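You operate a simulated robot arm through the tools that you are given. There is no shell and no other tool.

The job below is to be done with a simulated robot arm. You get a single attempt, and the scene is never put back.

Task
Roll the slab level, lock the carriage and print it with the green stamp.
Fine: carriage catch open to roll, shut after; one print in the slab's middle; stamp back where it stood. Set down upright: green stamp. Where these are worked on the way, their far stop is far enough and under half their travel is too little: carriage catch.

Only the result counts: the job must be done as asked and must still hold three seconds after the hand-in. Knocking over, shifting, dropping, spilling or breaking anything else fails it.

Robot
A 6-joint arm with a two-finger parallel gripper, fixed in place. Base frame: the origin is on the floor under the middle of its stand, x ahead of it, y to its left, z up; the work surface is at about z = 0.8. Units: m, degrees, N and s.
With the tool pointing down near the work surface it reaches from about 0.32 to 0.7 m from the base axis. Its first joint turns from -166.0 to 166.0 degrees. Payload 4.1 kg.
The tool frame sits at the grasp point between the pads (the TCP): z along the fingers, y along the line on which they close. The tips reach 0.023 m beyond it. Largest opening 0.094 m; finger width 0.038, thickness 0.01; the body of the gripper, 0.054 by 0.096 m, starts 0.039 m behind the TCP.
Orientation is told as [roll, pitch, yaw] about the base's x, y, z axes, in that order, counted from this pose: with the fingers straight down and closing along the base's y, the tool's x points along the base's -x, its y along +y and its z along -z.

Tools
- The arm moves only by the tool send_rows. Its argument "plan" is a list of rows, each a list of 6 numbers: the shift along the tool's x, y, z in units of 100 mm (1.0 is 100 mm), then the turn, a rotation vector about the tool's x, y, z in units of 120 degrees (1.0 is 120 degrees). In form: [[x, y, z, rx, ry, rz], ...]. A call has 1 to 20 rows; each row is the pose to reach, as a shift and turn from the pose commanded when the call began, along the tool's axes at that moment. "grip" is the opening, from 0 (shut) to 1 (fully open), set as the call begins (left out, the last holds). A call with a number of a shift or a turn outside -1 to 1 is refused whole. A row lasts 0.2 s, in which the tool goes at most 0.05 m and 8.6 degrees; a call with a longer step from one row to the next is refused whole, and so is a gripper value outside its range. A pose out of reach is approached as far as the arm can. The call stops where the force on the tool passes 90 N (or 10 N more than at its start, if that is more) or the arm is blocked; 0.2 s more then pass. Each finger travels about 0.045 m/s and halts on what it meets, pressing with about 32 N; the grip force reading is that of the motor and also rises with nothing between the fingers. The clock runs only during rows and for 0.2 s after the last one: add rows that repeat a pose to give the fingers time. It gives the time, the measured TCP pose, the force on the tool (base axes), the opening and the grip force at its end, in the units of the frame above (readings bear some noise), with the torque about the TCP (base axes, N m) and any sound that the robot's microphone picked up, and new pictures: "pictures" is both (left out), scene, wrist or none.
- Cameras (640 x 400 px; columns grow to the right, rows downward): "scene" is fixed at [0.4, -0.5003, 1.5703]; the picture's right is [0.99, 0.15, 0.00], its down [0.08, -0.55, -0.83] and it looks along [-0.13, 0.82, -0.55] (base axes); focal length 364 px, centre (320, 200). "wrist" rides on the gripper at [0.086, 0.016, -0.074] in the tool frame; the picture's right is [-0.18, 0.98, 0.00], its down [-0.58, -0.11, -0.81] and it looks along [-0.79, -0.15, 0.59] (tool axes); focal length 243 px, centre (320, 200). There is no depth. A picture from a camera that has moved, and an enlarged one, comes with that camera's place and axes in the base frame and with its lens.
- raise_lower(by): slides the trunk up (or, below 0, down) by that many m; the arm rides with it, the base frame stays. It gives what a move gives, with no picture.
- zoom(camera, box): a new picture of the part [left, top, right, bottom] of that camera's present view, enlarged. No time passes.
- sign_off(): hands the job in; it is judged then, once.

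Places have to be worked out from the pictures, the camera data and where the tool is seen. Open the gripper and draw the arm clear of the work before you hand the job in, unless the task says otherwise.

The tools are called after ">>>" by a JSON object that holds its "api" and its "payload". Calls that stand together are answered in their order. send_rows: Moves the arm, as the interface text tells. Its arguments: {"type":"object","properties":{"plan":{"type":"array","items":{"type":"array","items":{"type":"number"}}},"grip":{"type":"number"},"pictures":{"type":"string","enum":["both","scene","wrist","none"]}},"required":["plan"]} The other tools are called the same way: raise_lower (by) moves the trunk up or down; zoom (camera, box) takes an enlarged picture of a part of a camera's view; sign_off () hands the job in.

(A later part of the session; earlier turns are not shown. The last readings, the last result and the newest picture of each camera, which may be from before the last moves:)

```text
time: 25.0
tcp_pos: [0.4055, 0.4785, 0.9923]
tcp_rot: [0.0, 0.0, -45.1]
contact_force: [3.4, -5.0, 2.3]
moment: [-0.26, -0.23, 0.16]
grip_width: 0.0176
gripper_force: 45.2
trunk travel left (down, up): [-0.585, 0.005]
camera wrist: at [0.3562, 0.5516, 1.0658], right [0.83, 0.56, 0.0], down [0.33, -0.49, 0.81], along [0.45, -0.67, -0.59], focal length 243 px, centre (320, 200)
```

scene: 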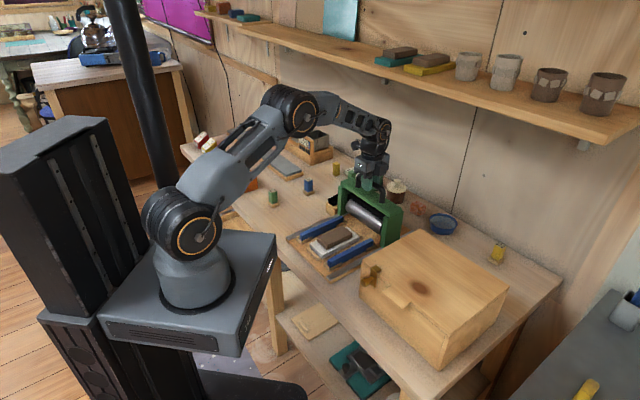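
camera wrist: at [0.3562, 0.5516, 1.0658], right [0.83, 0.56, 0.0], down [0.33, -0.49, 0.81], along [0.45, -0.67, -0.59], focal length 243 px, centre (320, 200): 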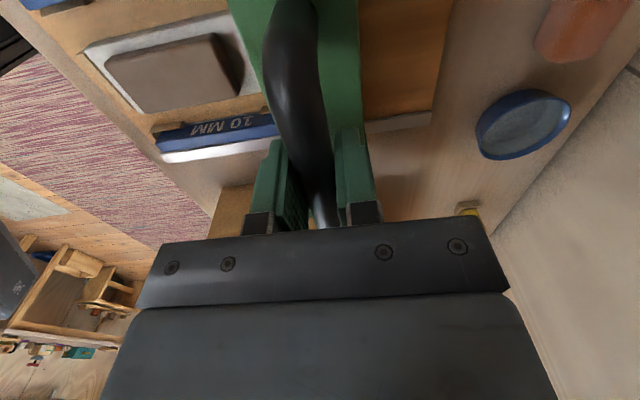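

The carriage moves freely along the rail with only a few newtons. I continue the roll over the slab.

>>> {"api": "send_rows", "payload": {"plan": [[0, -0.1, 0, 0, 0, 0], [0, -0.2, 0, 0, 0, 0], [0, -0.3, 0, 0, 0, 0], [0, -0.4, 0, 0, 0, 0], [0, -0.5, 0, 0, 0, 0], [0, -0.6, 0, 0, 0, 0], [0, -0.7, 0, 0, 0, 0], [0, -0.8, 0, 0, 0, 0], [0, -0.9, 0, 0, 0, 0], [0, -1.0, 0, 0, 0, 0], [0, -1.0, 0, 0, 0, 0]], "pictures": "both"}}

```text
time: 27.4
tcp_pos: [0.3345, 0.4076, 0.9902]
tcp_rot: [-0.1, 0.0, -44.9]
contact_force: [3.0, -4.9, 4.8]
moment: [0.73, 0.91, -0.01]
grip_width: 0.0178
gripper_force: 44.9
trunk travel left (down, up): [-0.585, 0.005]
camera wrist: at [0.2851, 0.4806, 1.0656], right [0.83, 0.56, 0.0], down [0.34, -0.49, 0.81], along [0.45, -0.67, -0.59], focal length 243 px, centre (320, 200)
```

scene: 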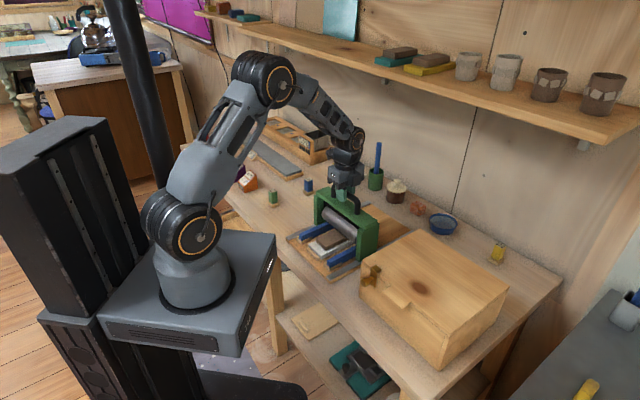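
wrist: 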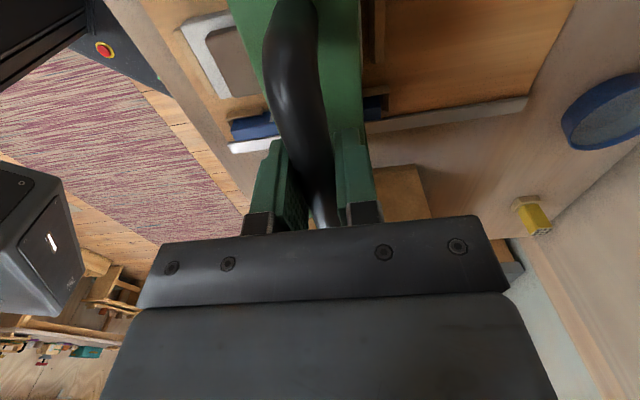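

The roller is now over the slab, with forces still low. I continue another 100 mm toward the near end.

>>> {"api": "send_rows", "payload": {"plan": [[0, -0.1, 0, 0, 0, 0], [0, -0.2, 0, 0, 0, 0], [0, -0.3, 0, 0, 0, 0], [0, -0.4, 0, 0, 0, 0], [0, -0.5, 0, 0, 0, 0], [0, -0.6, 0, 0, 0, 0], [0, -0.7, 0, 0, 0, 0], [0, -0.8, 0, 0, 0, 0], [0, -0.9, 0, 0, 0, 0], [0, -1.0, 0, 0, 0, 0], [0, -1.0, 0, 0, 0, 0]], "pictures": "both"}}

>>> {"api": "zoom", "payload": {"camera": "scene", "box": [270, 150, 430, 290]}}

```text
time: 29.8
tcp_pos: [0.2682, 0.3407, 0.9922]
tcp_rot: [0.2, 0.1, -45.0]
contact_force: [19.2, 18.9, -2.8]
moment: [-0.55, -0.84, 0.09]
grip_width: 0.0177
gripper_force: 44.9
trunk travel left (down, up): [-0.585, 0.005]
camera wrist: at [0.2174, 0.4129, 1.0657], right [0.83, 0.56, 0.0], down [0.33, -0.49, 0.81], along [0.46, -0.66, -0.59], focal length 243 px, centre (320, 200)
```

scene: 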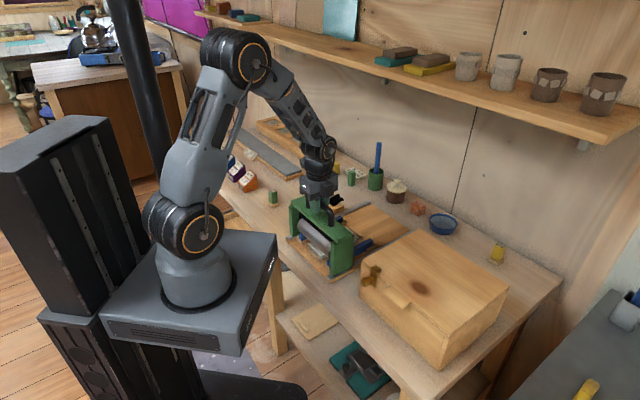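
wrist: 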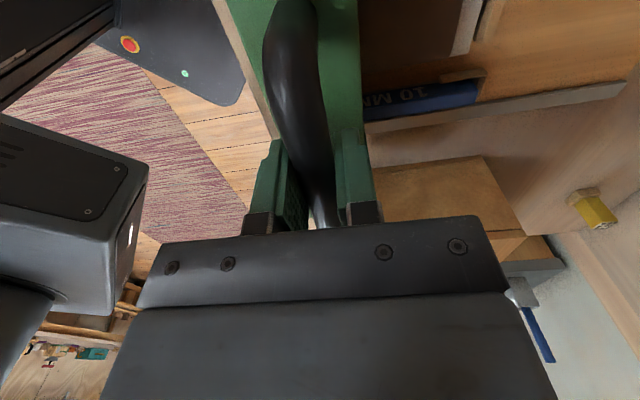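

```text
2.86 times, centred on (350, 220) of scene
camera zoom: at [0.4, -0.5003, 1.5703], right [0.99, 0.15, 0.0], down [0.08, -0.55, -0.83], along [-0.13, 0.82, -0.55], focal length 1039 px, centre (234, 143)
```

zoom: 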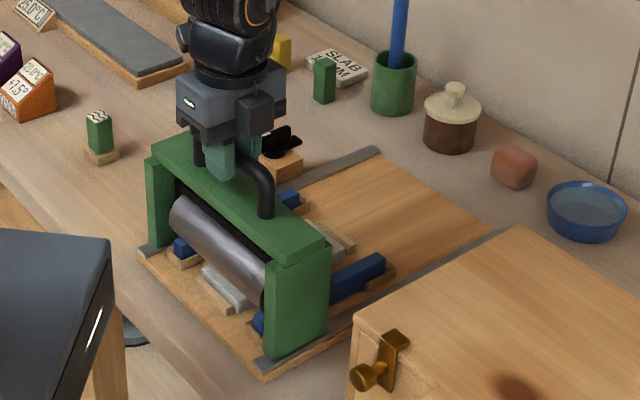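

The carriage reached its near stop (27 N back-force at e1 ≈ 0.43), so the roller has crossed the slab. I roll it back toward home.

>>> {"api": "send_rows", "payload": {"plan": [[0, 0.1, 0, 0, 0, 0], [0, 0.2, 0, 0, 0, 0], [0, 0.3, 0, 0, 0, 0], [0, 0.4, 0, 0, 0, 0], [0, 0.5, 0, 0, 0, 0], [0, 0.6, 0, 0, 0, 0], [0, 0.7, 0, 0, 0, 0], [0, 0.8, 0, 0, 0, 0], [0, 0.9, 0, 0, 0, 0], [0, 1.0, 0, 0, 0, 0], [0, 1.0, 0, 0, 0, 0]], "pictures": "wrist"}}

>>> {"api": "send_rows", "payload": {"plan": [[0, 0.1, 0, 0, 0, 0], [0, 0.2, 0, 0, 0, 0], [0, 0.3, 0, 0, 0, 0], [0, 0.4, 0, 0, 0, 0], [0, 0.5, 0, 0, 0, 0], [0, 0.6, 0, 0, 0, 0], [0, 0.7, 0, 0, 0, 0], [0, 0.8, 0, 0, 0, 0], [0, 0.9, 0, 0, 0, 0], [0, 1.0, 0, 0, 0, 0], [0, 1.0, 0, 0, 0, 0]], "pictures": "both"}}

```text
time: 32.2
tcp_pos: [0.3349, 0.41, 0.9923]
tcp_rot: [0.0, 0.0, -45.0]
contact_force: [0.0, 1.3, -6.5]
moment: [-0.18, -0.23, -0.03]
grip_width: 0.0178
gripper_force: 45.5
trunk travel left (down, up): [-0.585, 0.005]
camera wrist: at [0.2863, 0.4819, 1.0656], right [0.83, 0.56, 0.0], down [0.33, -0.49, 0.81], along [0.46, -0.67, -0.59], focal length 243 px, centre (320, 200)
```

wrist: 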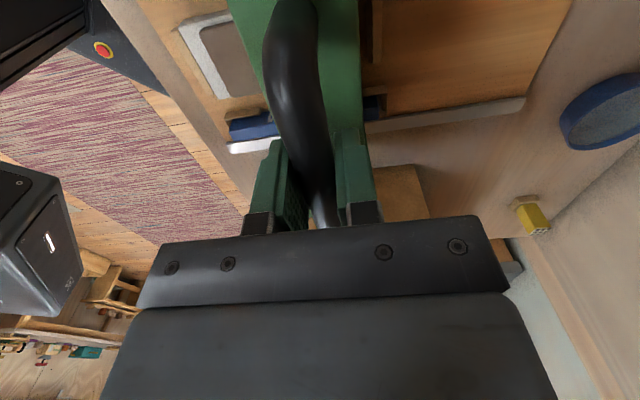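

```text
time: 34.6
tcp_pos: [0.4074, 0.4797, 0.9916]
tcp_rot: [0.1, 0.0, -45.0]
contact_force: [4.1, -2.3, 2.7]
moment: [-0.23, -0.32, 0.11]
grip_width: 0.0177
gripper_force: 45.0
trunk travel left (down, up): [-0.585, 0.005]
camera wrist: at [0.3565, 0.552, 1.0657], right [0.83, 0.56, 0.0], down [0.33, -0.49, 0.81], along [0.46, -0.66, -0.59], focal length 243 px, centre (320, 200)
```

scene: 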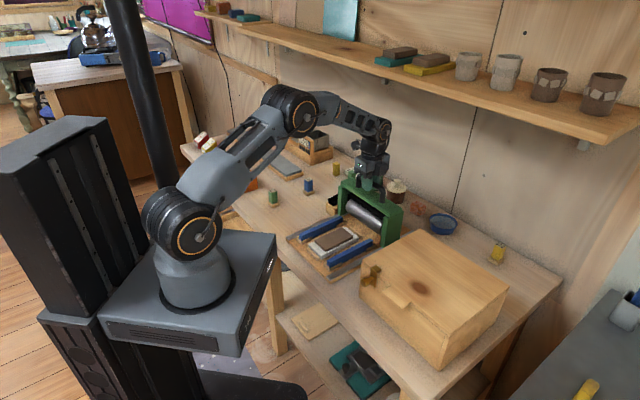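
wrist: 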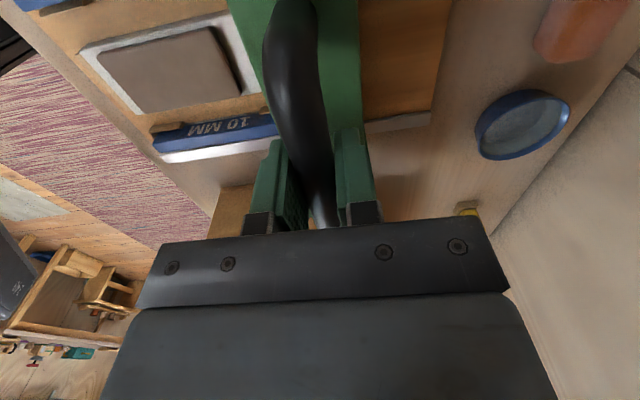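

The slab now looks flat and larger. I roll the last ~40 mm back to the home stop.

>>> {"api": "send_rows", "payload": {"plan": [[0, 0.1, 0, 0, 0, 0], [0, 0.2, 0, 0, 0, 0], [0, 0.3, 0, 0, 0, 0], [0, 0.36, 0, 0, 0, 0], [0, 0.4, 0, 0, 0, 0], [0, 0.4, 0, 0, 0, 0]], "pictures": "wrist"}}

>>> {"api": "zoom", "payload": {"camera": "scene", "box": [280, 150, 440, 280]}}

```text
time: 36.0
tcp_pos: [0.4337, 0.506, 0.9927]
tcp_rot: [-0.1, 0.0, -45.0]
contact_force: [-4.6, -6.8, -0.5]
moment: [0.18, 0.35, 0.01]
grip_width: 0.0178
gripper_force: 44.8
trunk travel left (down, up): [-0.585, 0.005]
camera wrist: at [0.3839, 0.5794, 1.0657], right [0.83, 0.56, 0.0], down [0.34, -0.49, 0.81], along [0.45, -0.67, -0.59], focal length 243 px, centre (320, 200)
```

wrist: 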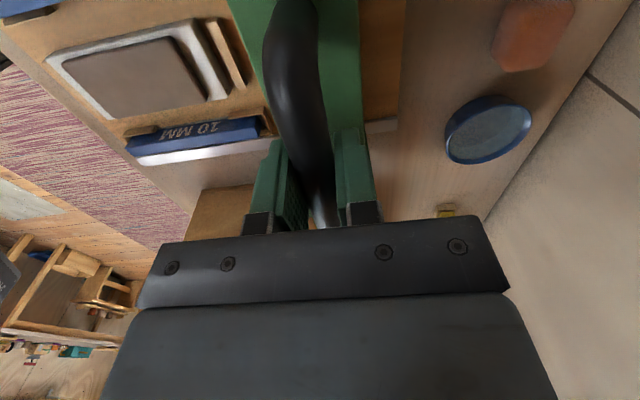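

```text
3.08 times, centred on (360, 215) of scene
camera zoom: at [0.4, -0.5003, 1.5703], right [0.99, 0.15, 0.0], down [0.08, -0.55, -0.83], along [-0.13, 0.82, -0.55], focal length 1119 px, centre (197, 154)
```

zoom: 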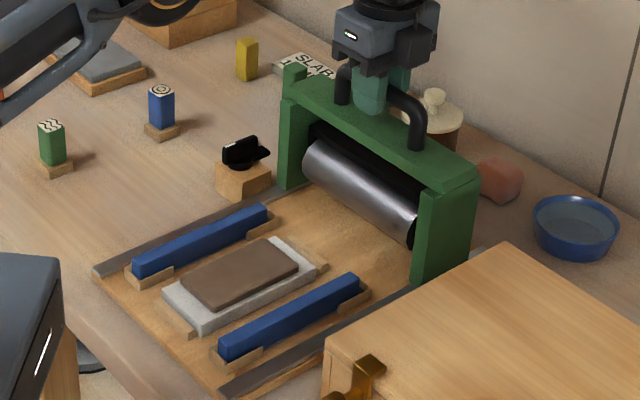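

The carriage is home again (e1 ≈ 0.6645, light stop force), and the slab lies flat between the strips. I release the handle and rise straight up.

>>> {"api": "send_rows", "payload": {"plan": [[0, -0.01, 0, 0, 0, 0], [0, -0.01, 0, 0, 0, 0], [0, -0.01, 0, 0, 0, 0], [0, -0.01, 0, 0, 0, 0], [0, -0.01, -0.3, 0, 0, 0], [0, -0.01, -0.6, 0, 0, 0], [0, -0.01, -0.75, 0, 0, 0], [0, -0.01, -0.75, 0, 0, 0]], "grip": 0.6, "pictures": "wrist"}}

```text
time: 37.8
tcp_pos: [0.4334, 0.5088, 1.0647]
tcp_rot: [-0.1, 0.0, -45.0]
contact_force: [0.6, -0.1, -0.2]
moment: [0.0, 0.02, -0.02]
grip_width: 0.0561
gripper_force: 0.1
trunk travel left (down, up): [-0.585, 0.005]
camera wrist: at [0.3836, 0.5804, 1.1398], right [0.83, 0.56, 0.0], down [0.33, -0.49, 0.81], along [0.46, -0.67, -0.59], focal length 243 px, centre (320, 200)
```

wrist: 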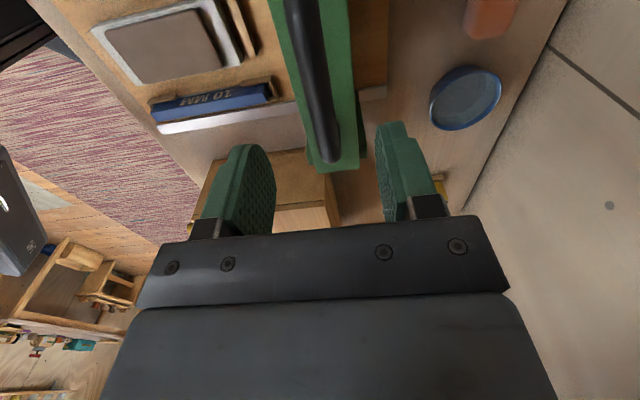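

The handle is released. I swing back to the left, away from the carriage, turning the tool to yaw +45° (camera on the near side) and shutting the fingers for pushing the catch.

>>> {"api": "send_rows", "payload": {"plan": [[0.09, -0.09, 0, 0, 0, -0.068], [0.18, -0.18, 0, 0, 0, -0.136], [0.27, -0.27, 0, 0, 0, -0.204], [0.36, -0.36, 0, 0, 0, -0.272], [0.45, -0.45, 0, 0, 0, -0.34], [0.54, -0.54, 0, 0, 0, -0.408], [0.63, -0.63, 0, 0, 0, -0.476], [0.72, -0.72, 0, 0, 0, -0.544], [0.81, -0.81, 0, 0, 0, -0.612], [0.9, -0.9, 0, 0, 0, -0.68], [1.0, -1.0, 0, 0, 0, -0.75], [1.0, -1.0, 0, 0, 0, -0.75]], "grip": 0.0, "pictures": "both"}}

```text
time: 40.4
tcp_pos: [0.2923, 0.5062, 1.0663]
tcp_rot: [0.0, 0.0, 45.2]
contact_force: [0.2, 0.3, -0.4]
moment: [-0.01, 0.0, -0.01]
grip_width: 0.0
gripper_force: 32.2
trunk travel left (down, up): [-0.585, 0.005]
camera wrist: at [0.2201, 0.4565, 1.14], right [-0.57, 0.82, 0.0], down [0.49, 0.34, 0.81], along [0.66, 0.46, -0.59], focal length 243 px, centre (320, 200)
```

scene: 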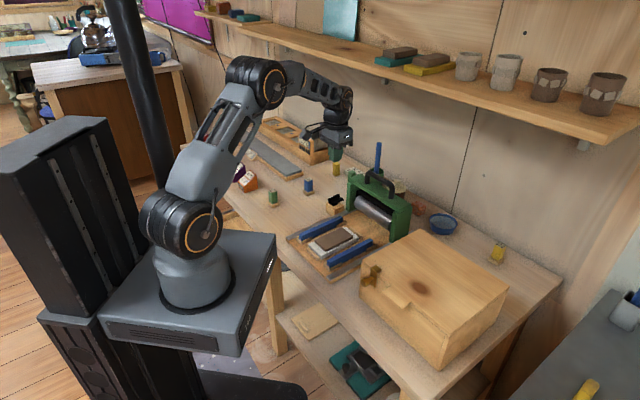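
wrist: 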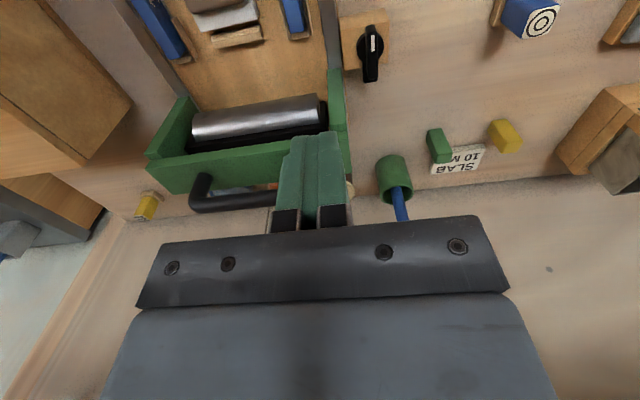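

Yaw 45° is reached with the fingers shut; the wrist view shows the open catch and the carriage at home. I descend partway beside the fin's white end, on the board side of it.

>>> {"api": "send_rows", "payload": {"plan": [[-0.027, 0.1, 0.2, 0, 0, 0], [-0.027, 0.24, 0.5, 0, 0, 0], [-0.027, 0.24, 0.8, 0, 0, 0], [-0.027, 0.24, 1.0, 0, 0, 0], [-0.027, 0.24, 1.0, 0, 0, 0]], "pictures": "wrist"}}

>>> {"api": "zoom", "payload": {"camera": "wrist", "box": [240, 40, 440, 220]}}

>>> {"api": "zoom", "payload": {"camera": "scene", "box": [295, 130, 395, 220]}}

```text
time: 41.6
tcp_pos: [0.2766, 0.5277, 0.9647]
tcp_rot: [-0.1, 0.0, 45.0]
contact_force: [-0.1, 0.8, 0.7]
moment: [-0.01, 0.0, -0.05]
grip_width: 0.0001
gripper_force: 31.9
trunk travel left (down, up): [-0.585, 0.005]
camera wrist: at [0.2044, 0.4762, 1.0396], right [-0.56, 0.83, 0.0], down [0.49, 0.33, 0.81], along [0.67, 0.46, -0.59], focal length 243 px, centre (320, 200)
```

wrist: 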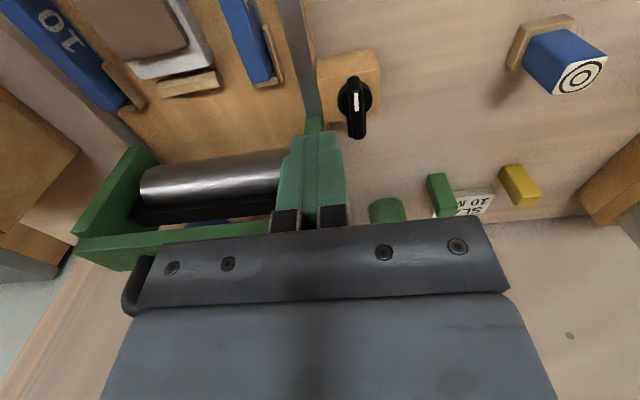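

```text
2.22 times, centred on (340, 130) of wrist
camera zoom: at [0.2044, 0.4762, 1.0396], right [-0.56, 0.83, 0.0], down [0.49, 0.33, 0.81], along [0.67, 0.46, -0.59], focal length 539 px, centre (276, 356)
```

zoom: 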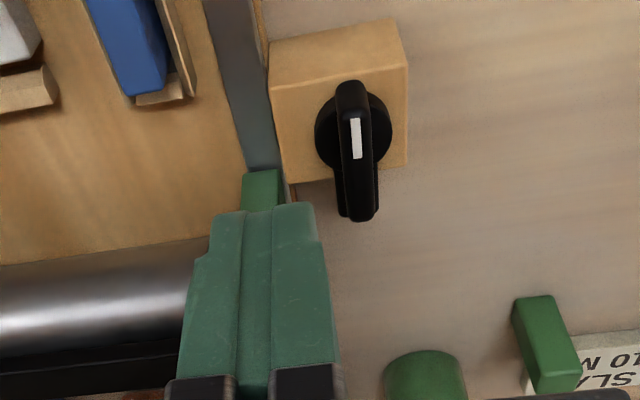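

```text
4.44 times, centred on (345, 175) of scene
camera zoom: at [0.4, -0.5003, 1.5703], right [0.99, 0.15, 0.0], down [0.08, -0.55, -0.83], along [-0.13, 0.82, -0.55], focal length 1616 px, centre (209, 311)
```

zoom: 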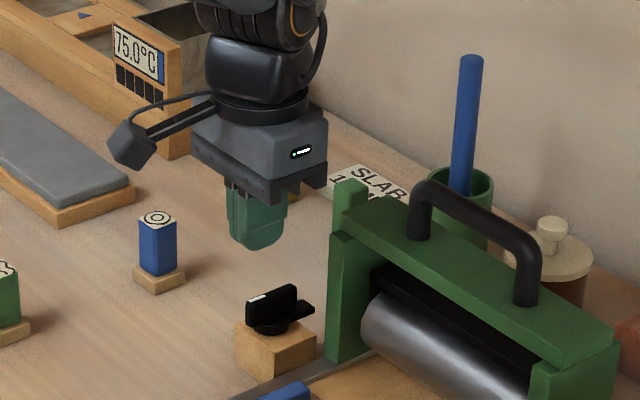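

The catch pivot refines to about (0.284, 0.567). The shut fingers are 8 mm off the fin on the board side, so I descend to z ≈ 0.877 alongside it.

>>> {"api": "send_rows", "payload": {"plan": [[0, 0, 0.25, 0, 0, 0], [0, 0, 0.5, 0, 0, 0], [0, 0, 0.7, 0, 0, 0], [0, 0, 0.82, 0, 0, 0], [0, 0, 0.877, 0, 0, 0], [0, 0, 0.877, 0, 0, 0]], "pictures": "wrist"}}

>>> {"api": "zoom", "payload": {"camera": "wrist", "box": [240, 70, 440, 230]}}

>>> {"api": "zoom", "payload": {"camera": "scene", "box": [295, 150, 375, 220]}}

```text
time: 43.0
tcp_pos: [0.2773, 0.5262, 0.8796]
tcp_rot: [0.0, -0.1, 45.0]
contact_force: [0.4, 0.1, 0.3]
moment: [-0.03, 0.02, 0.01]
grip_width: 0.0
gripper_force: 32.0
trunk travel left (down, up): [-0.585, 0.005]
camera wrist: at [0.2048, 0.4767, 0.9533], right [-0.56, 0.83, 0.0], down [0.49, 0.33, 0.81], along [0.67, 0.46, -0.59], focal length 243 px, centre (320, 200)
```

wrist: 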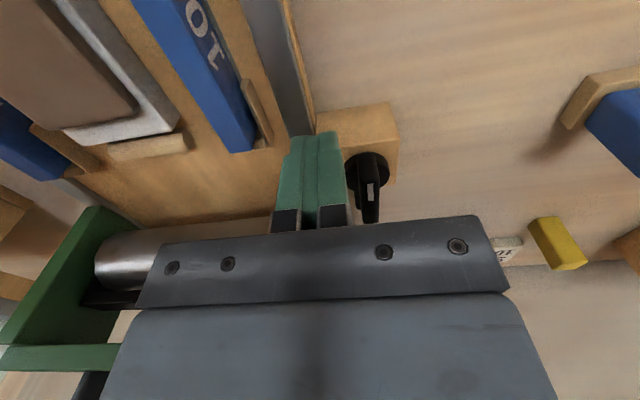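

```text
2.50 times, centred on (340, 150) of wrist
camera zoom: at [0.2048, 0.4767, 0.9533], right [-0.56, 0.83, 0.0], down [0.49, 0.33, 0.81], along [0.67, 0.46, -0.59], focal length 606 px, centre (270, 325)
```

zoom: 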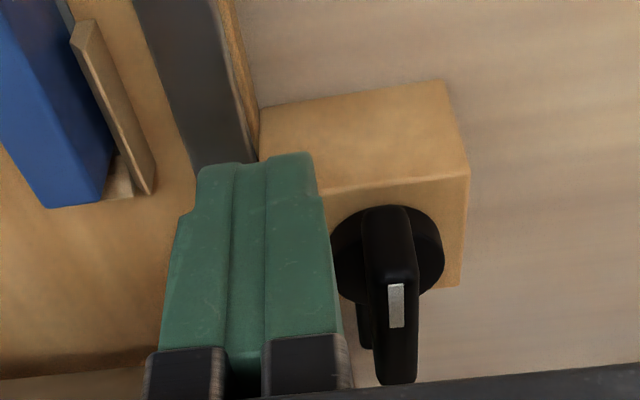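

```text
5.71 times, centred on (335, 185) of scene
camera zoom: at [0.4, -0.5003, 1.5703], right [0.99, 0.15, 0.0], down [0.08, -0.55, -0.83], along [-0.13, 0.82, -0.55], focal length 2078 px, centre (234, 286)
```

zoom: 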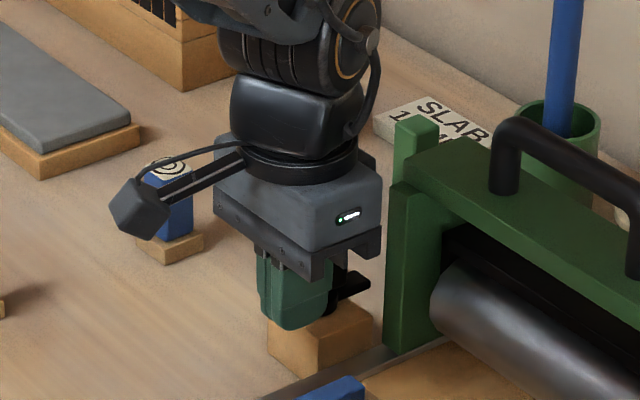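

The fingers stand clear beside the fin. I push the white end back through the first 45° toward shut.

>>> {"api": "send_rows", "payload": {"plan": [[-0.001, 0.05, 0, 0, 0, 0], [-0.003, 0.098, 0, 0, 0, 0], [0.001, 0.117, 0, 0, 0, 0], [0.005, 0.137, 0, 0, 0, 0], [0.004, 0.157, 0, 0, 0, 0], [0.003, 0.177, 0, 0, 0, 0], [-0.004, 0.196, 0, 0, 0, 0], [-0.01, 0.215, 0, 0, 0, 0], [-0.01, 0.215, 0, 0, 0, 0]], "pictures": "wrist"}}

>>> {"api": "zoom", "payload": {"camera": "wrist", "box": [240, 70, 440, 230]}}

>>> {"api": "zoom", "payload": {"camera": "scene", "box": [295, 150, 375, 220]}}

```text
time: 45.0
tcp_pos: [0.2627, 0.542, 0.8785]
tcp_rot: [0.0, 0.0, 45.0]
contact_force: [1.5, -1.8, 2.1]
moment: [-0.01, -0.04, -0.05]
grip_width: 0.0
gripper_force: 31.7
trunk travel left (down, up): [-0.585, 0.005]
camera wrist: at [0.1896, 0.4922, 0.9526], right [-0.56, 0.83, 0.0], down [0.49, 0.33, 0.81], along [0.67, 0.46, -0.59], focal length 243 px, centre (320, 200)
```

wrist: 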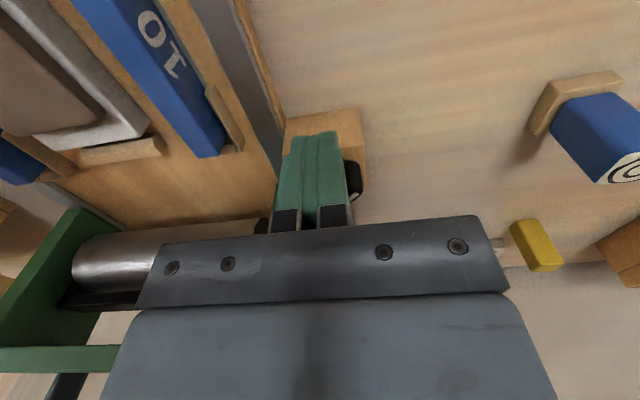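

```text
2.50 times, centred on (340, 150) of wrist
camera zoom: at [0.1896, 0.4922, 0.9526], right [-0.56, 0.83, 0.0], down [0.49, 0.33, 0.81], along [0.67, 0.46, -0.59], focal length 606 px, centre (270, 325)
```

zoom: 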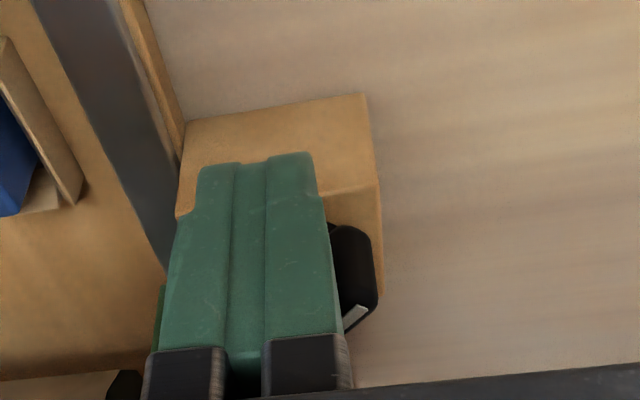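

```text
5.71 times, centred on (335, 185) of scene
camera zoom: at [0.4, -0.5003, 1.5703], right [0.99, 0.15, 0.0], down [0.08, -0.55, -0.83], along [-0.13, 0.82, -0.55], focal length 2078 px, centre (234, 286)
```

zoom: 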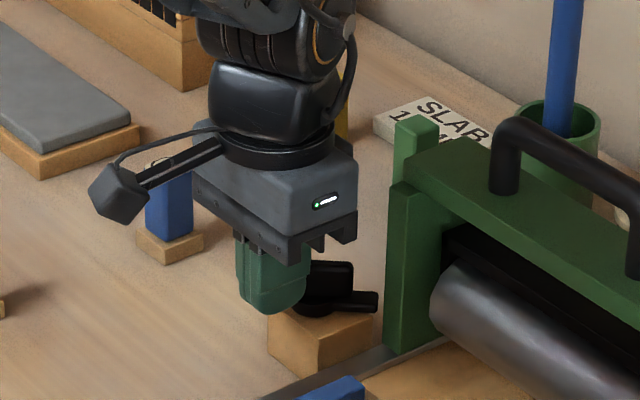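

The fin is about halfway and the force is tiny. I continue to the shut position and slightly beyond, watching for the stop.

>>> {"api": "send_rows", "payload": {"plan": [[-0.011, 0.018, 0, 0, 0, 0], [-0.022, 0.034, 0, 0, 0, 0], [-0.037, 0.048, 0, 0, 0, 0], [-0.052, 0.06, 0, 0, 0, 0], [-0.07, 0.07, 0, 0, 0, 0], [-0.088, 0.078, 0, 0, 0, 0], [-0.105, 0.083, 0, 0, 0, 0], [-0.105, 0.083, 0, 0, 0, 0]], "pictures": "wrist"}}

>>> {"api": "zoom", "payload": {"camera": "wrist", "box": [240, 70, 440, 230]}}

>>> {"api": "zoom", "payload": {"camera": "scene", "box": [295, 150, 375, 220]}}

```text
time: 46.8
tcp_pos: [0.2632, 0.5552, 0.878]
tcp_rot: [0.1, -0.1, 45.0]
contact_force: [-9.3, -4.5, -0.6]
moment: [-0.13, 0.15, 0.04]
grip_width: 0.0001
gripper_force: 32.2
trunk travel left (down, up): [-0.585, 0.005]
camera wrist: at [0.1905, 0.505, 0.9536], right [-0.56, 0.83, 0.0], down [0.49, 0.33, 0.81], along [0.67, 0.46, -0.59], focal length 243 px, centre (320, 200)
```

wrist: 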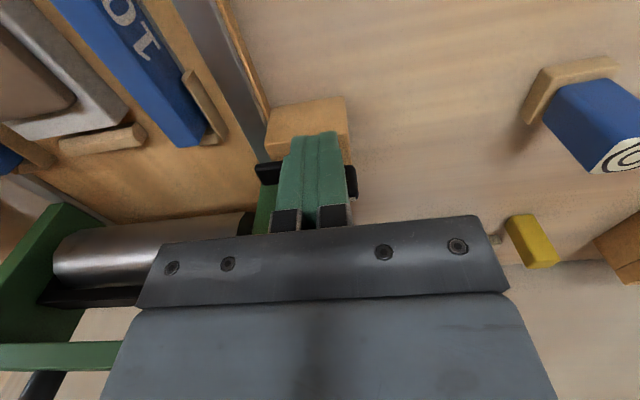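

```text
2.50 times, centred on (340, 150) of wrist
camera zoom: at [0.1905, 0.505, 0.9536], right [-0.56, 0.83, 0.0], down [0.49, 0.33, 0.81], along [0.67, 0.46, -0.59], focal length 606 px, centre (270, 325)
```

zoom: 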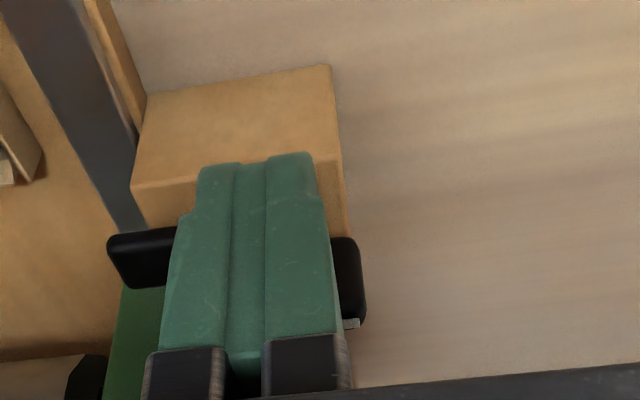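

```text
5.71 times, centred on (335, 185) of scene
camera zoom: at [0.4, -0.5003, 1.5703], right [0.99, 0.15, 0.0], down [0.08, -0.55, -0.83], along [-0.13, 0.82, -0.55], focal length 2078 px, centre (234, 286)
```

zoom: 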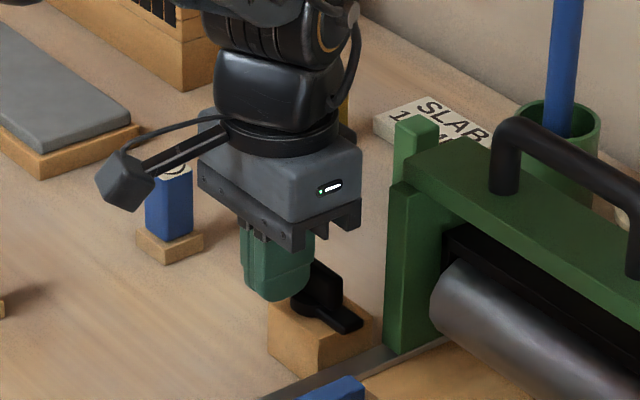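

The bolt arm is back across the rail and about 10 N of stop force is building. I push 4 mm more to confirm it is fully at the shut stop.

>>> {"api": "send_rows", "payload": {"plan": [[-0.02, 0, 0, 0, 0, 0], [-0.04, 0, 0, 0, 0, 0], [-0.04, 0, 0, 0, 0, 0]], "pictures": "none"}}

```text
time: 47.6
tcp_pos: [0.2636, 0.5557, 0.8792]
tcp_rot: [-0.1, 0.3, 45.0]
contact_force: [-25.9, -25.8, 0.7]
moment: [0.22, 0.54, -0.01]
grip_width: 0.0
gripper_force: 32.2
trunk travel left (down, up): [-0.585, 0.005]
```

The force rose to 36 N with no motion, so the catch is fully shut. I back off and lift clear.

>>> {"api": "send_rows", "payload": {"plan": [[0.1, -0.02, 0, 0, 0, 0], [0.25, -0.02, 0, 0, 0, 0], [0.3, -0.02, -0.3, 0, 0, 0], [0.3, -0.02, -0.7, 0, 0, 0], [0.3, -0.02, -1.0, 0, 0, 0], [0.3, -0.02, -1.0, 0, 0, 0]], "pictures": "both"}}

>>> {"api": "zoom", "payload": {"camera": "scene", "box": [315, 165, 395, 235]}}

>>> {"api": "zoom", "payload": {"camera": "wrist", "box": [240, 20, 440, 200]}}

```text
time: 49.0
tcp_pos: [0.2464, 0.5342, 0.9787]
tcp_rot: [-0.1, 0.0, 45.0]
contact_force: [0.4, 0.1, 0.4]
moment: [0.04, 0.02, -0.02]
grip_width: 0.0001
gripper_force: 31.8
trunk travel left (down, up): [-0.585, 0.005]
camera wrist: at [0.1736, 0.4842, 1.0534], right [-0.56, 0.83, 0.0], down [0.49, 0.33, 0.81], along [0.67, 0.46, -0.59], focal length 243 px, centre (320, 200)
```

scene: 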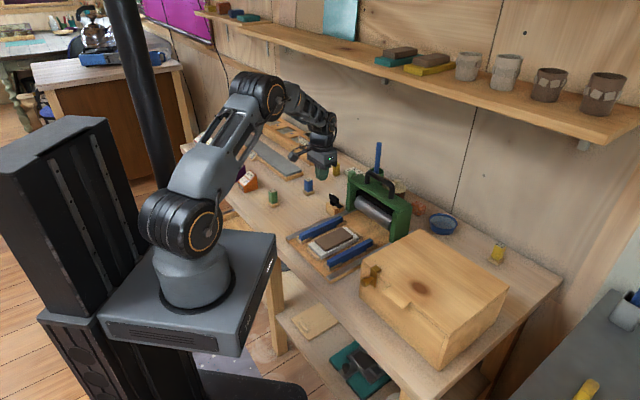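
wrist: 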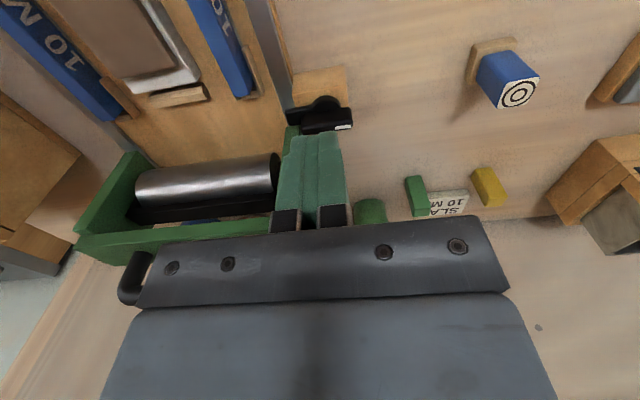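

```text
5.71 times, centred on (355, 200) of scene
camera zoom: at [0.4, -0.5003, 1.5703], right [0.99, 0.15, 0.0], down [0.08, -0.55, -0.83], along [-0.13, 0.82, -0.55], focal length 2078 px, centre (120, 200)
```

zoom: 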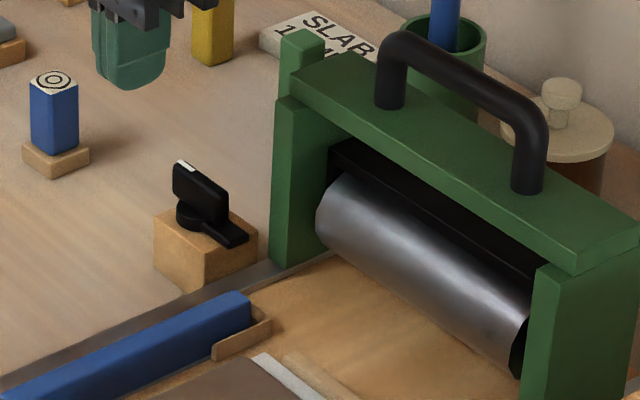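

```text
2.22 times, centred on (340, 110) of wrist
camera zoom: at [0.1736, 0.4842, 1.0534], right [-0.56, 0.83, 0.0], down [0.49, 0.33, 0.81], along [0.67, 0.46, -0.59], focal length 539 px, centre (276, 400)
```

zoom: 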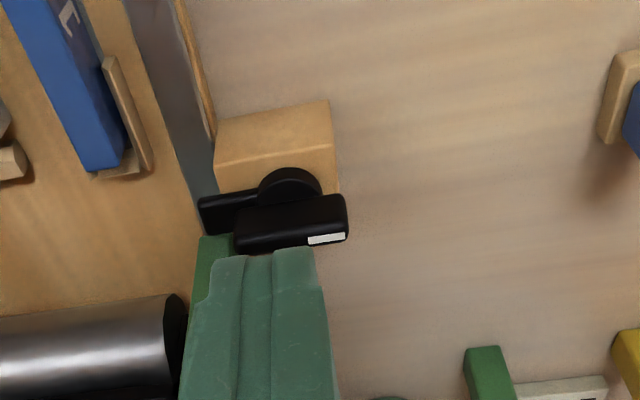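

The catch is shut exactly as at the start and the carriage is home. I now move toward the green stamp near (0.06, 0.58), opening the fingers on the way.

>>> {"api": "send_rows", "payload": {"plan": [[0.16, 0.17, 0, 0, 0, 0], [0.32, 0.34, 0, 0, 0, 0], [0.48, 0.5, 0, 0, 0, 0], [0.64, 0.67, 0, 0, 0, 0], [0.8, 0.84, 0, 0, 0, 0], [0.95, 1.0, 0, 0, 0, 0], [0.95, 1.0, 0, 0, 0, 0]], "grip": 0.6, "pictures": "both"}}

>>> {"api": "send_rows", "payload": {"plan": [[0.02, 0.17, 0, 0, 0, 0], [0.04, 0.34, 0, 0, 0, 0], [0.047, 0.5, 0, 0, 0, 0], [0.047, 0.648, 0, 0, 0, 0], [0.047, 0.648, 0, 0, 0, 0]], "grip": 0.6, "pictures": "both"}}

```text
time: 50.6
tcp_pos: [0.1091, 0.5394, 0.9787]
tcp_rot: [0.0, 0.1, 45.0]
contact_force: [0.1, 0.1, 1.0]
moment: [-0.02, -0.03, 0.01]
grip_width: 0.0564
gripper_force: 0.1
trunk travel left (down, up): [-0.585, 0.005]
camera wrist: at [0.0362, 0.4891, 1.0532], right [-0.56, 0.83, 0.0], down [0.49, 0.33, 0.81], along [0.67, 0.45, -0.59], focal length 243 px, centre (320, 200)
```

scene: 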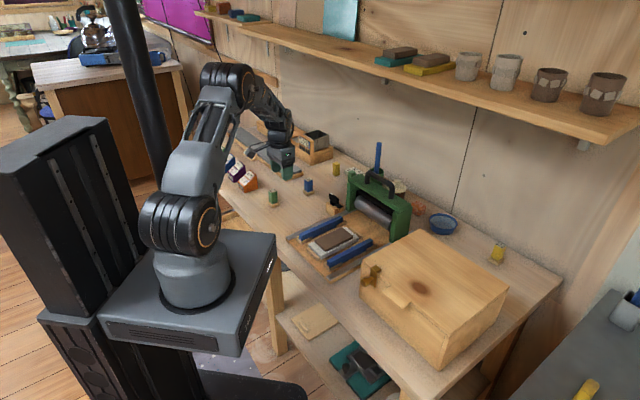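
wrist: 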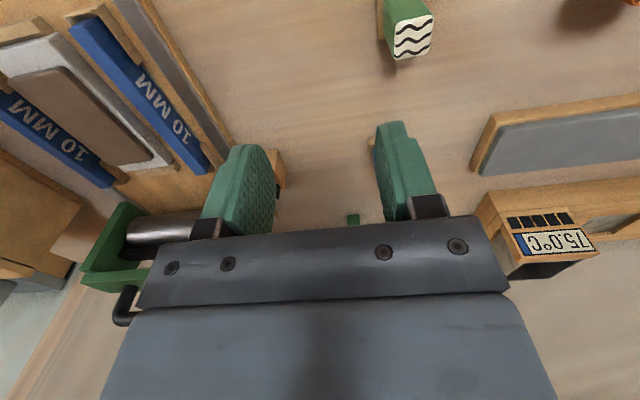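

```text
time: 51.8
tcp_pos: [0.0595, 0.5827, 0.9785]
tcp_rot: [-0.1, 0.0, 45.1]
contact_force: [0.8, -1.2, 0.0]
moment: [0.05, 0.04, 0.03]
grip_width: 0.0563
gripper_force: 0.1
trunk travel left (down, up): [-0.585, 0.005]
camera wrist: at [-0.0138, 0.5328, 1.053], right [-0.56, 0.83, 0.0], down [0.49, 0.33, 0.81], along [0.67, 0.45, -0.59], focal length 243 px, centre (320, 200)
```

scene: 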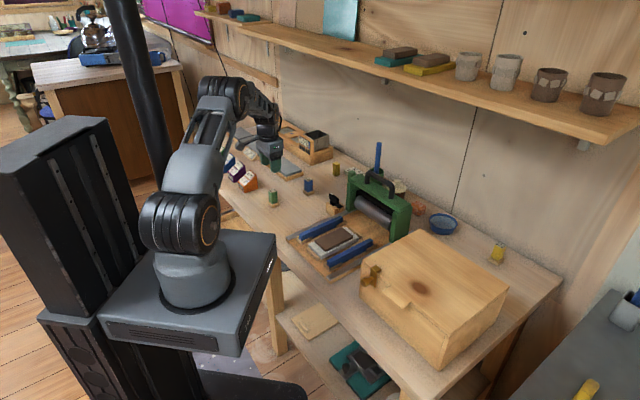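
wrist: 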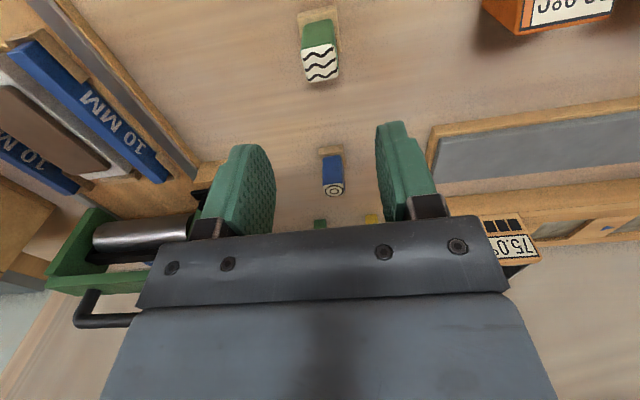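

The green stamp's wavy top is nearly straight below the TCP. I enlarge it to measure its position and turn.

>>> {"api": "zoom", "payload": {"camera": "wrist", "box": [270, 0, 370, 100]}}

>>> {"api": "zoom", "payload": {"camera": "scene", "box": [245, 120, 325, 220]}}

```text
4.00 times, centred on (320, 50) of wrist
camera zoom: at [-0.0138, 0.5328, 1.053], right [-0.56, 0.83, 0.0], down [0.49, 0.33, 0.81], along [0.67, 0.45, -0.59], focal length 970 px, centre (320, 800)
```

zoom: 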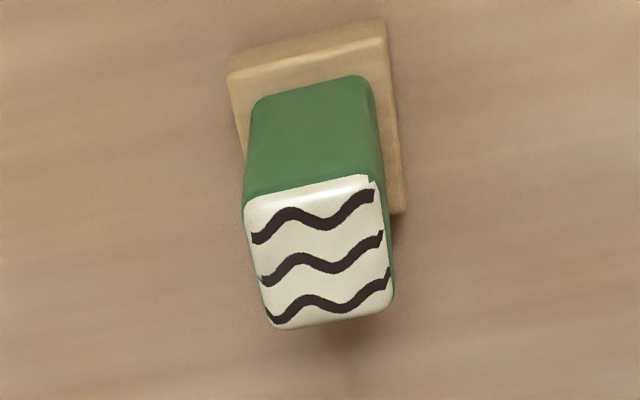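

```text
4.00 times, centred on (285, 170) of scene
camera zoom: at [0.4, -0.5003, 1.5703], right [0.99, 0.15, 0.0], down [0.08, -0.55, -0.83], along [-0.13, 0.82, -0.55], focal length 1455 px, centre (460, 320)
```

zoom: 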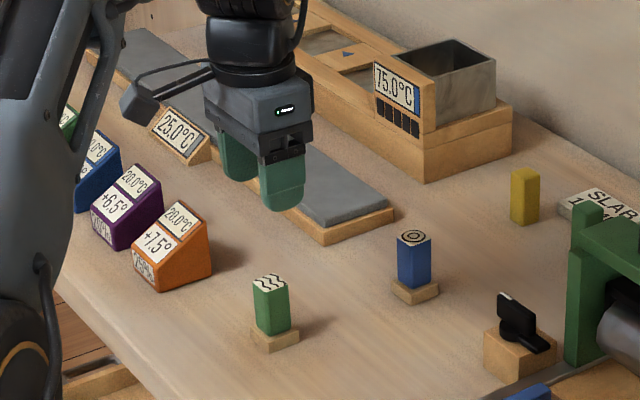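

The stamp is square with the tool at yaw 45°, about 24.5 mm wide, with its top near z 0.869 and about 3 mm off to the near side. I correct this and descend to just above it for a check.

>>> {"api": "send_rows", "payload": {"plan": [[0.03, 0.01, 0.2, 0, 0, 0], [0.03, 0.01, 0.4, 0, 0, 0], [0.03, 0.01, 0.6, 0, 0, 0], [0.03, 0.01, 0.7, 0, 0, 0], [0.03, 0.01, 0.7, 0, 0, 0]], "pictures": "wrist"}}

>>> {"api": "zoom", "payload": {"camera": "wrist", "box": [260, 30, 400, 170]}}

>>> {"api": "zoom", "payload": {"camera": "scene", "box": [245, 140, 325, 220]}}

```text
time: 53.0
tcp_pos: [0.0574, 0.58, 0.9084]
tcp_rot: [0.1, 0.0, 45.0]
contact_force: [0.6, 0.4, -0.2]
moment: [0.02, 0.02, 0.03]
grip_width: 0.0564
gripper_force: 0.0
trunk travel left (down, up): [-0.585, 0.005]
camera wrist: at [-0.0154, 0.5313, 0.9825], right [-0.56, 0.83, 0.0], down [0.49, 0.33, 0.81], along [0.67, 0.46, -0.59], focal length 243 px, centre (320, 200)
```

wrist: 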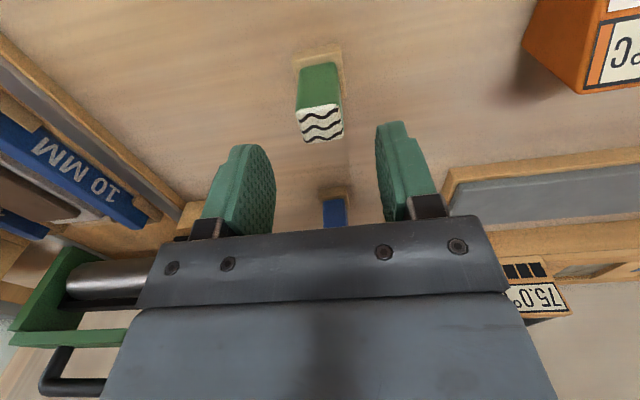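

```text
2.86 times, centred on (330, 100) of wrist
camera zoom: at [-0.0154, 0.5313, 0.9825], right [-0.56, 0.83, 0.0], down [0.49, 0.33, 0.81], along [0.67, 0.46, -0.59], focal length 693 px, centre (291, 486)
```

zoom: 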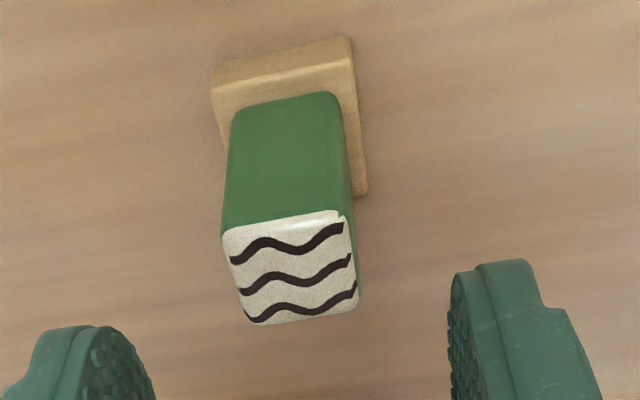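

```text
5.00 times, centred on (285, 180) of scene
camera zoom: at [0.4, -0.5003, 1.5703], right [0.99, 0.15, 0.0], down [0.08, -0.55, -0.83], along [-0.13, 0.82, -0.55], focal length 1818 px, centre (495, 300)
```

zoom: 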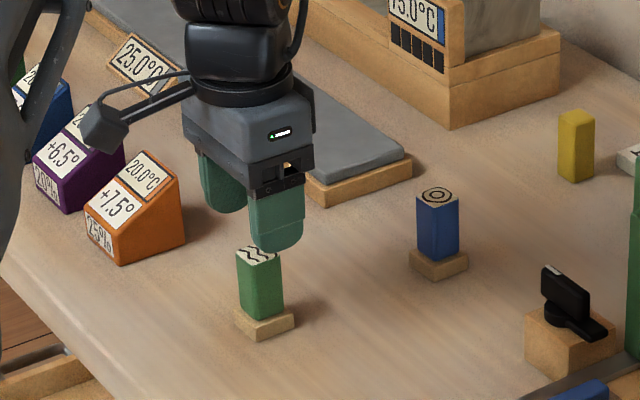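

The stamp is centred under the tool within about 1 mm, with its top near z 0.864 and its foot top near z 0.813. I descend to z ≈ 0.843 with the fingers around its green body, not yet gripping.

>>> {"api": "send_rows", "payload": {"plan": [[0, 0, 0.2, 0, 0, 0], [0, 0, 0.4, 0, 0, 0], [0, 0, 0.55, 0, 0, 0], [0, 0, 0.654, 0, 0, 0], [0, 0, 0.654, 0, 0, 0]], "pictures": "both"}}

>>> {"api": "zoom", "payload": {"camera": "scene", "box": [245, 150, 315, 220]}}

>>> {"api": "zoom", "payload": {"camera": "wrist", "box": [220, 90, 420, 250]}}

```text
time: 54.2
tcp_pos: [0.0559, 0.5803, 0.8433]
tcp_rot: [0.1, 0.0, 45.0]
contact_force: [0.0, -0.8, -0.2]
moment: [-0.01, 0.01, 0.01]
grip_width: 0.0561
gripper_force: 0.2
trunk travel left (down, up): [-0.585, 0.005]
camera wrist: at [-0.0157, 0.5304, 0.9166], right [-0.56, 0.83, 0.0], down [0.49, 0.33, 0.81], along [0.67, 0.46, -0.59], focal length 243 px, centre (320, 200)
```

scene: 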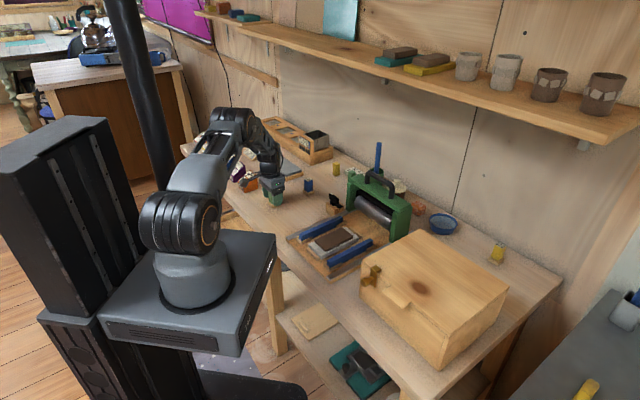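
wrist: 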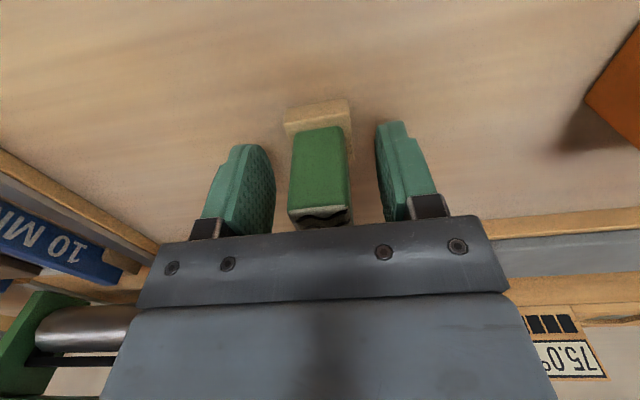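

```text
5.71 times, centred on (280, 185) of scene
camera zoom: at [0.4, -0.5003, 1.5703], right [0.99, 0.15, 0.0], down [0.08, -0.55, -0.83], along [-0.13, 0.82, -0.55], focal length 2078 px, centre (549, 286)
```

zoom: 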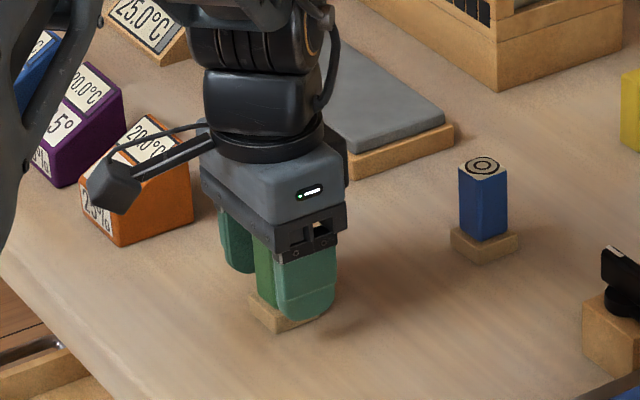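

```text
2.50 times, centred on (320, 170) of wrist
camera zoom: at [-0.0157, 0.5304, 0.9166], right [-0.56, 0.83, 0.0], down [0.49, 0.33, 0.81], along [0.67, 0.46, -0.59], focal length 606 px, centre (320, 275)
```

zoom: 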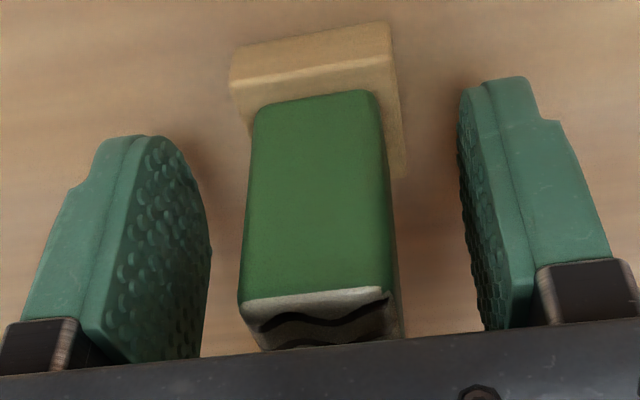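

The stamp body is centred between the fingers (about 3 mm toward the far side along the finger width). I shift 3 mm and close the grip.

>>> {"api": "send_rows", "payload": {"plan": [[-0.03, 0.005, 0, 0, 0, 0], [-0.03, 0.005, 0, 0, 0, 0], [-0.03, 0.005, 0, 0, 0, 0], [-0.03, 0.005, 0, 0, 0, 0], [-0.03, 0.005, 0, 0, 0, 0], [-0.03, 0.005, 0, 0, 0, 0]], "grip": 0.0, "pictures": "wrist"}}

>>> {"api": "zoom", "payload": {"camera": "scene", "box": [245, 150, 315, 220]}}

```text
time: 55.6
tcp_pos: [0.0586, 0.5822, 0.8417]
tcp_rot: [0.0, 0.1, 45.0]
contact_force: [0.6, 0.2, 0.1]
moment: [0.03, -0.01, -0.02]
grip_width: 0.0254
gripper_force: 31.8
trunk travel left (down, up): [-0.585, 0.005]
camera wrist: at [-0.0141, 0.5326, 0.9165], right [-0.56, 0.83, 0.0], down [0.49, 0.33, 0.81], along [0.67, 0.46, -0.59], focal length 243 px, centre (320, 200)
```

wrist: 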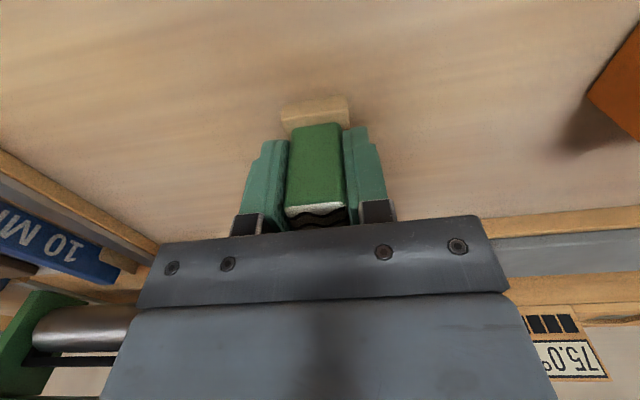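

```text
5.71 times, centred on (280, 185) of scene
camera zoom: at [0.4, -0.5003, 1.5703], right [0.99, 0.15, 0.0], down [0.08, -0.55, -0.83], along [-0.13, 0.82, -0.55], focal length 2078 px, centre (549, 286)
```

zoom: 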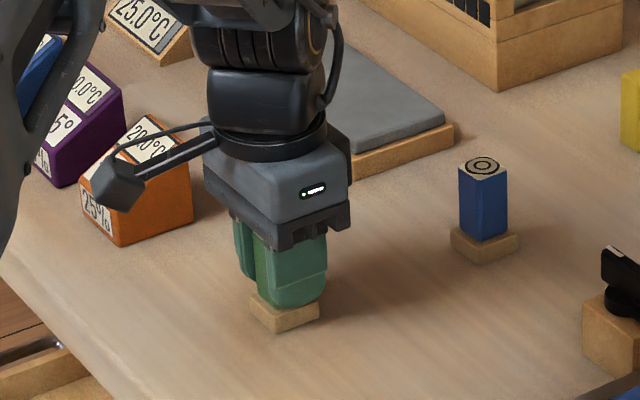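

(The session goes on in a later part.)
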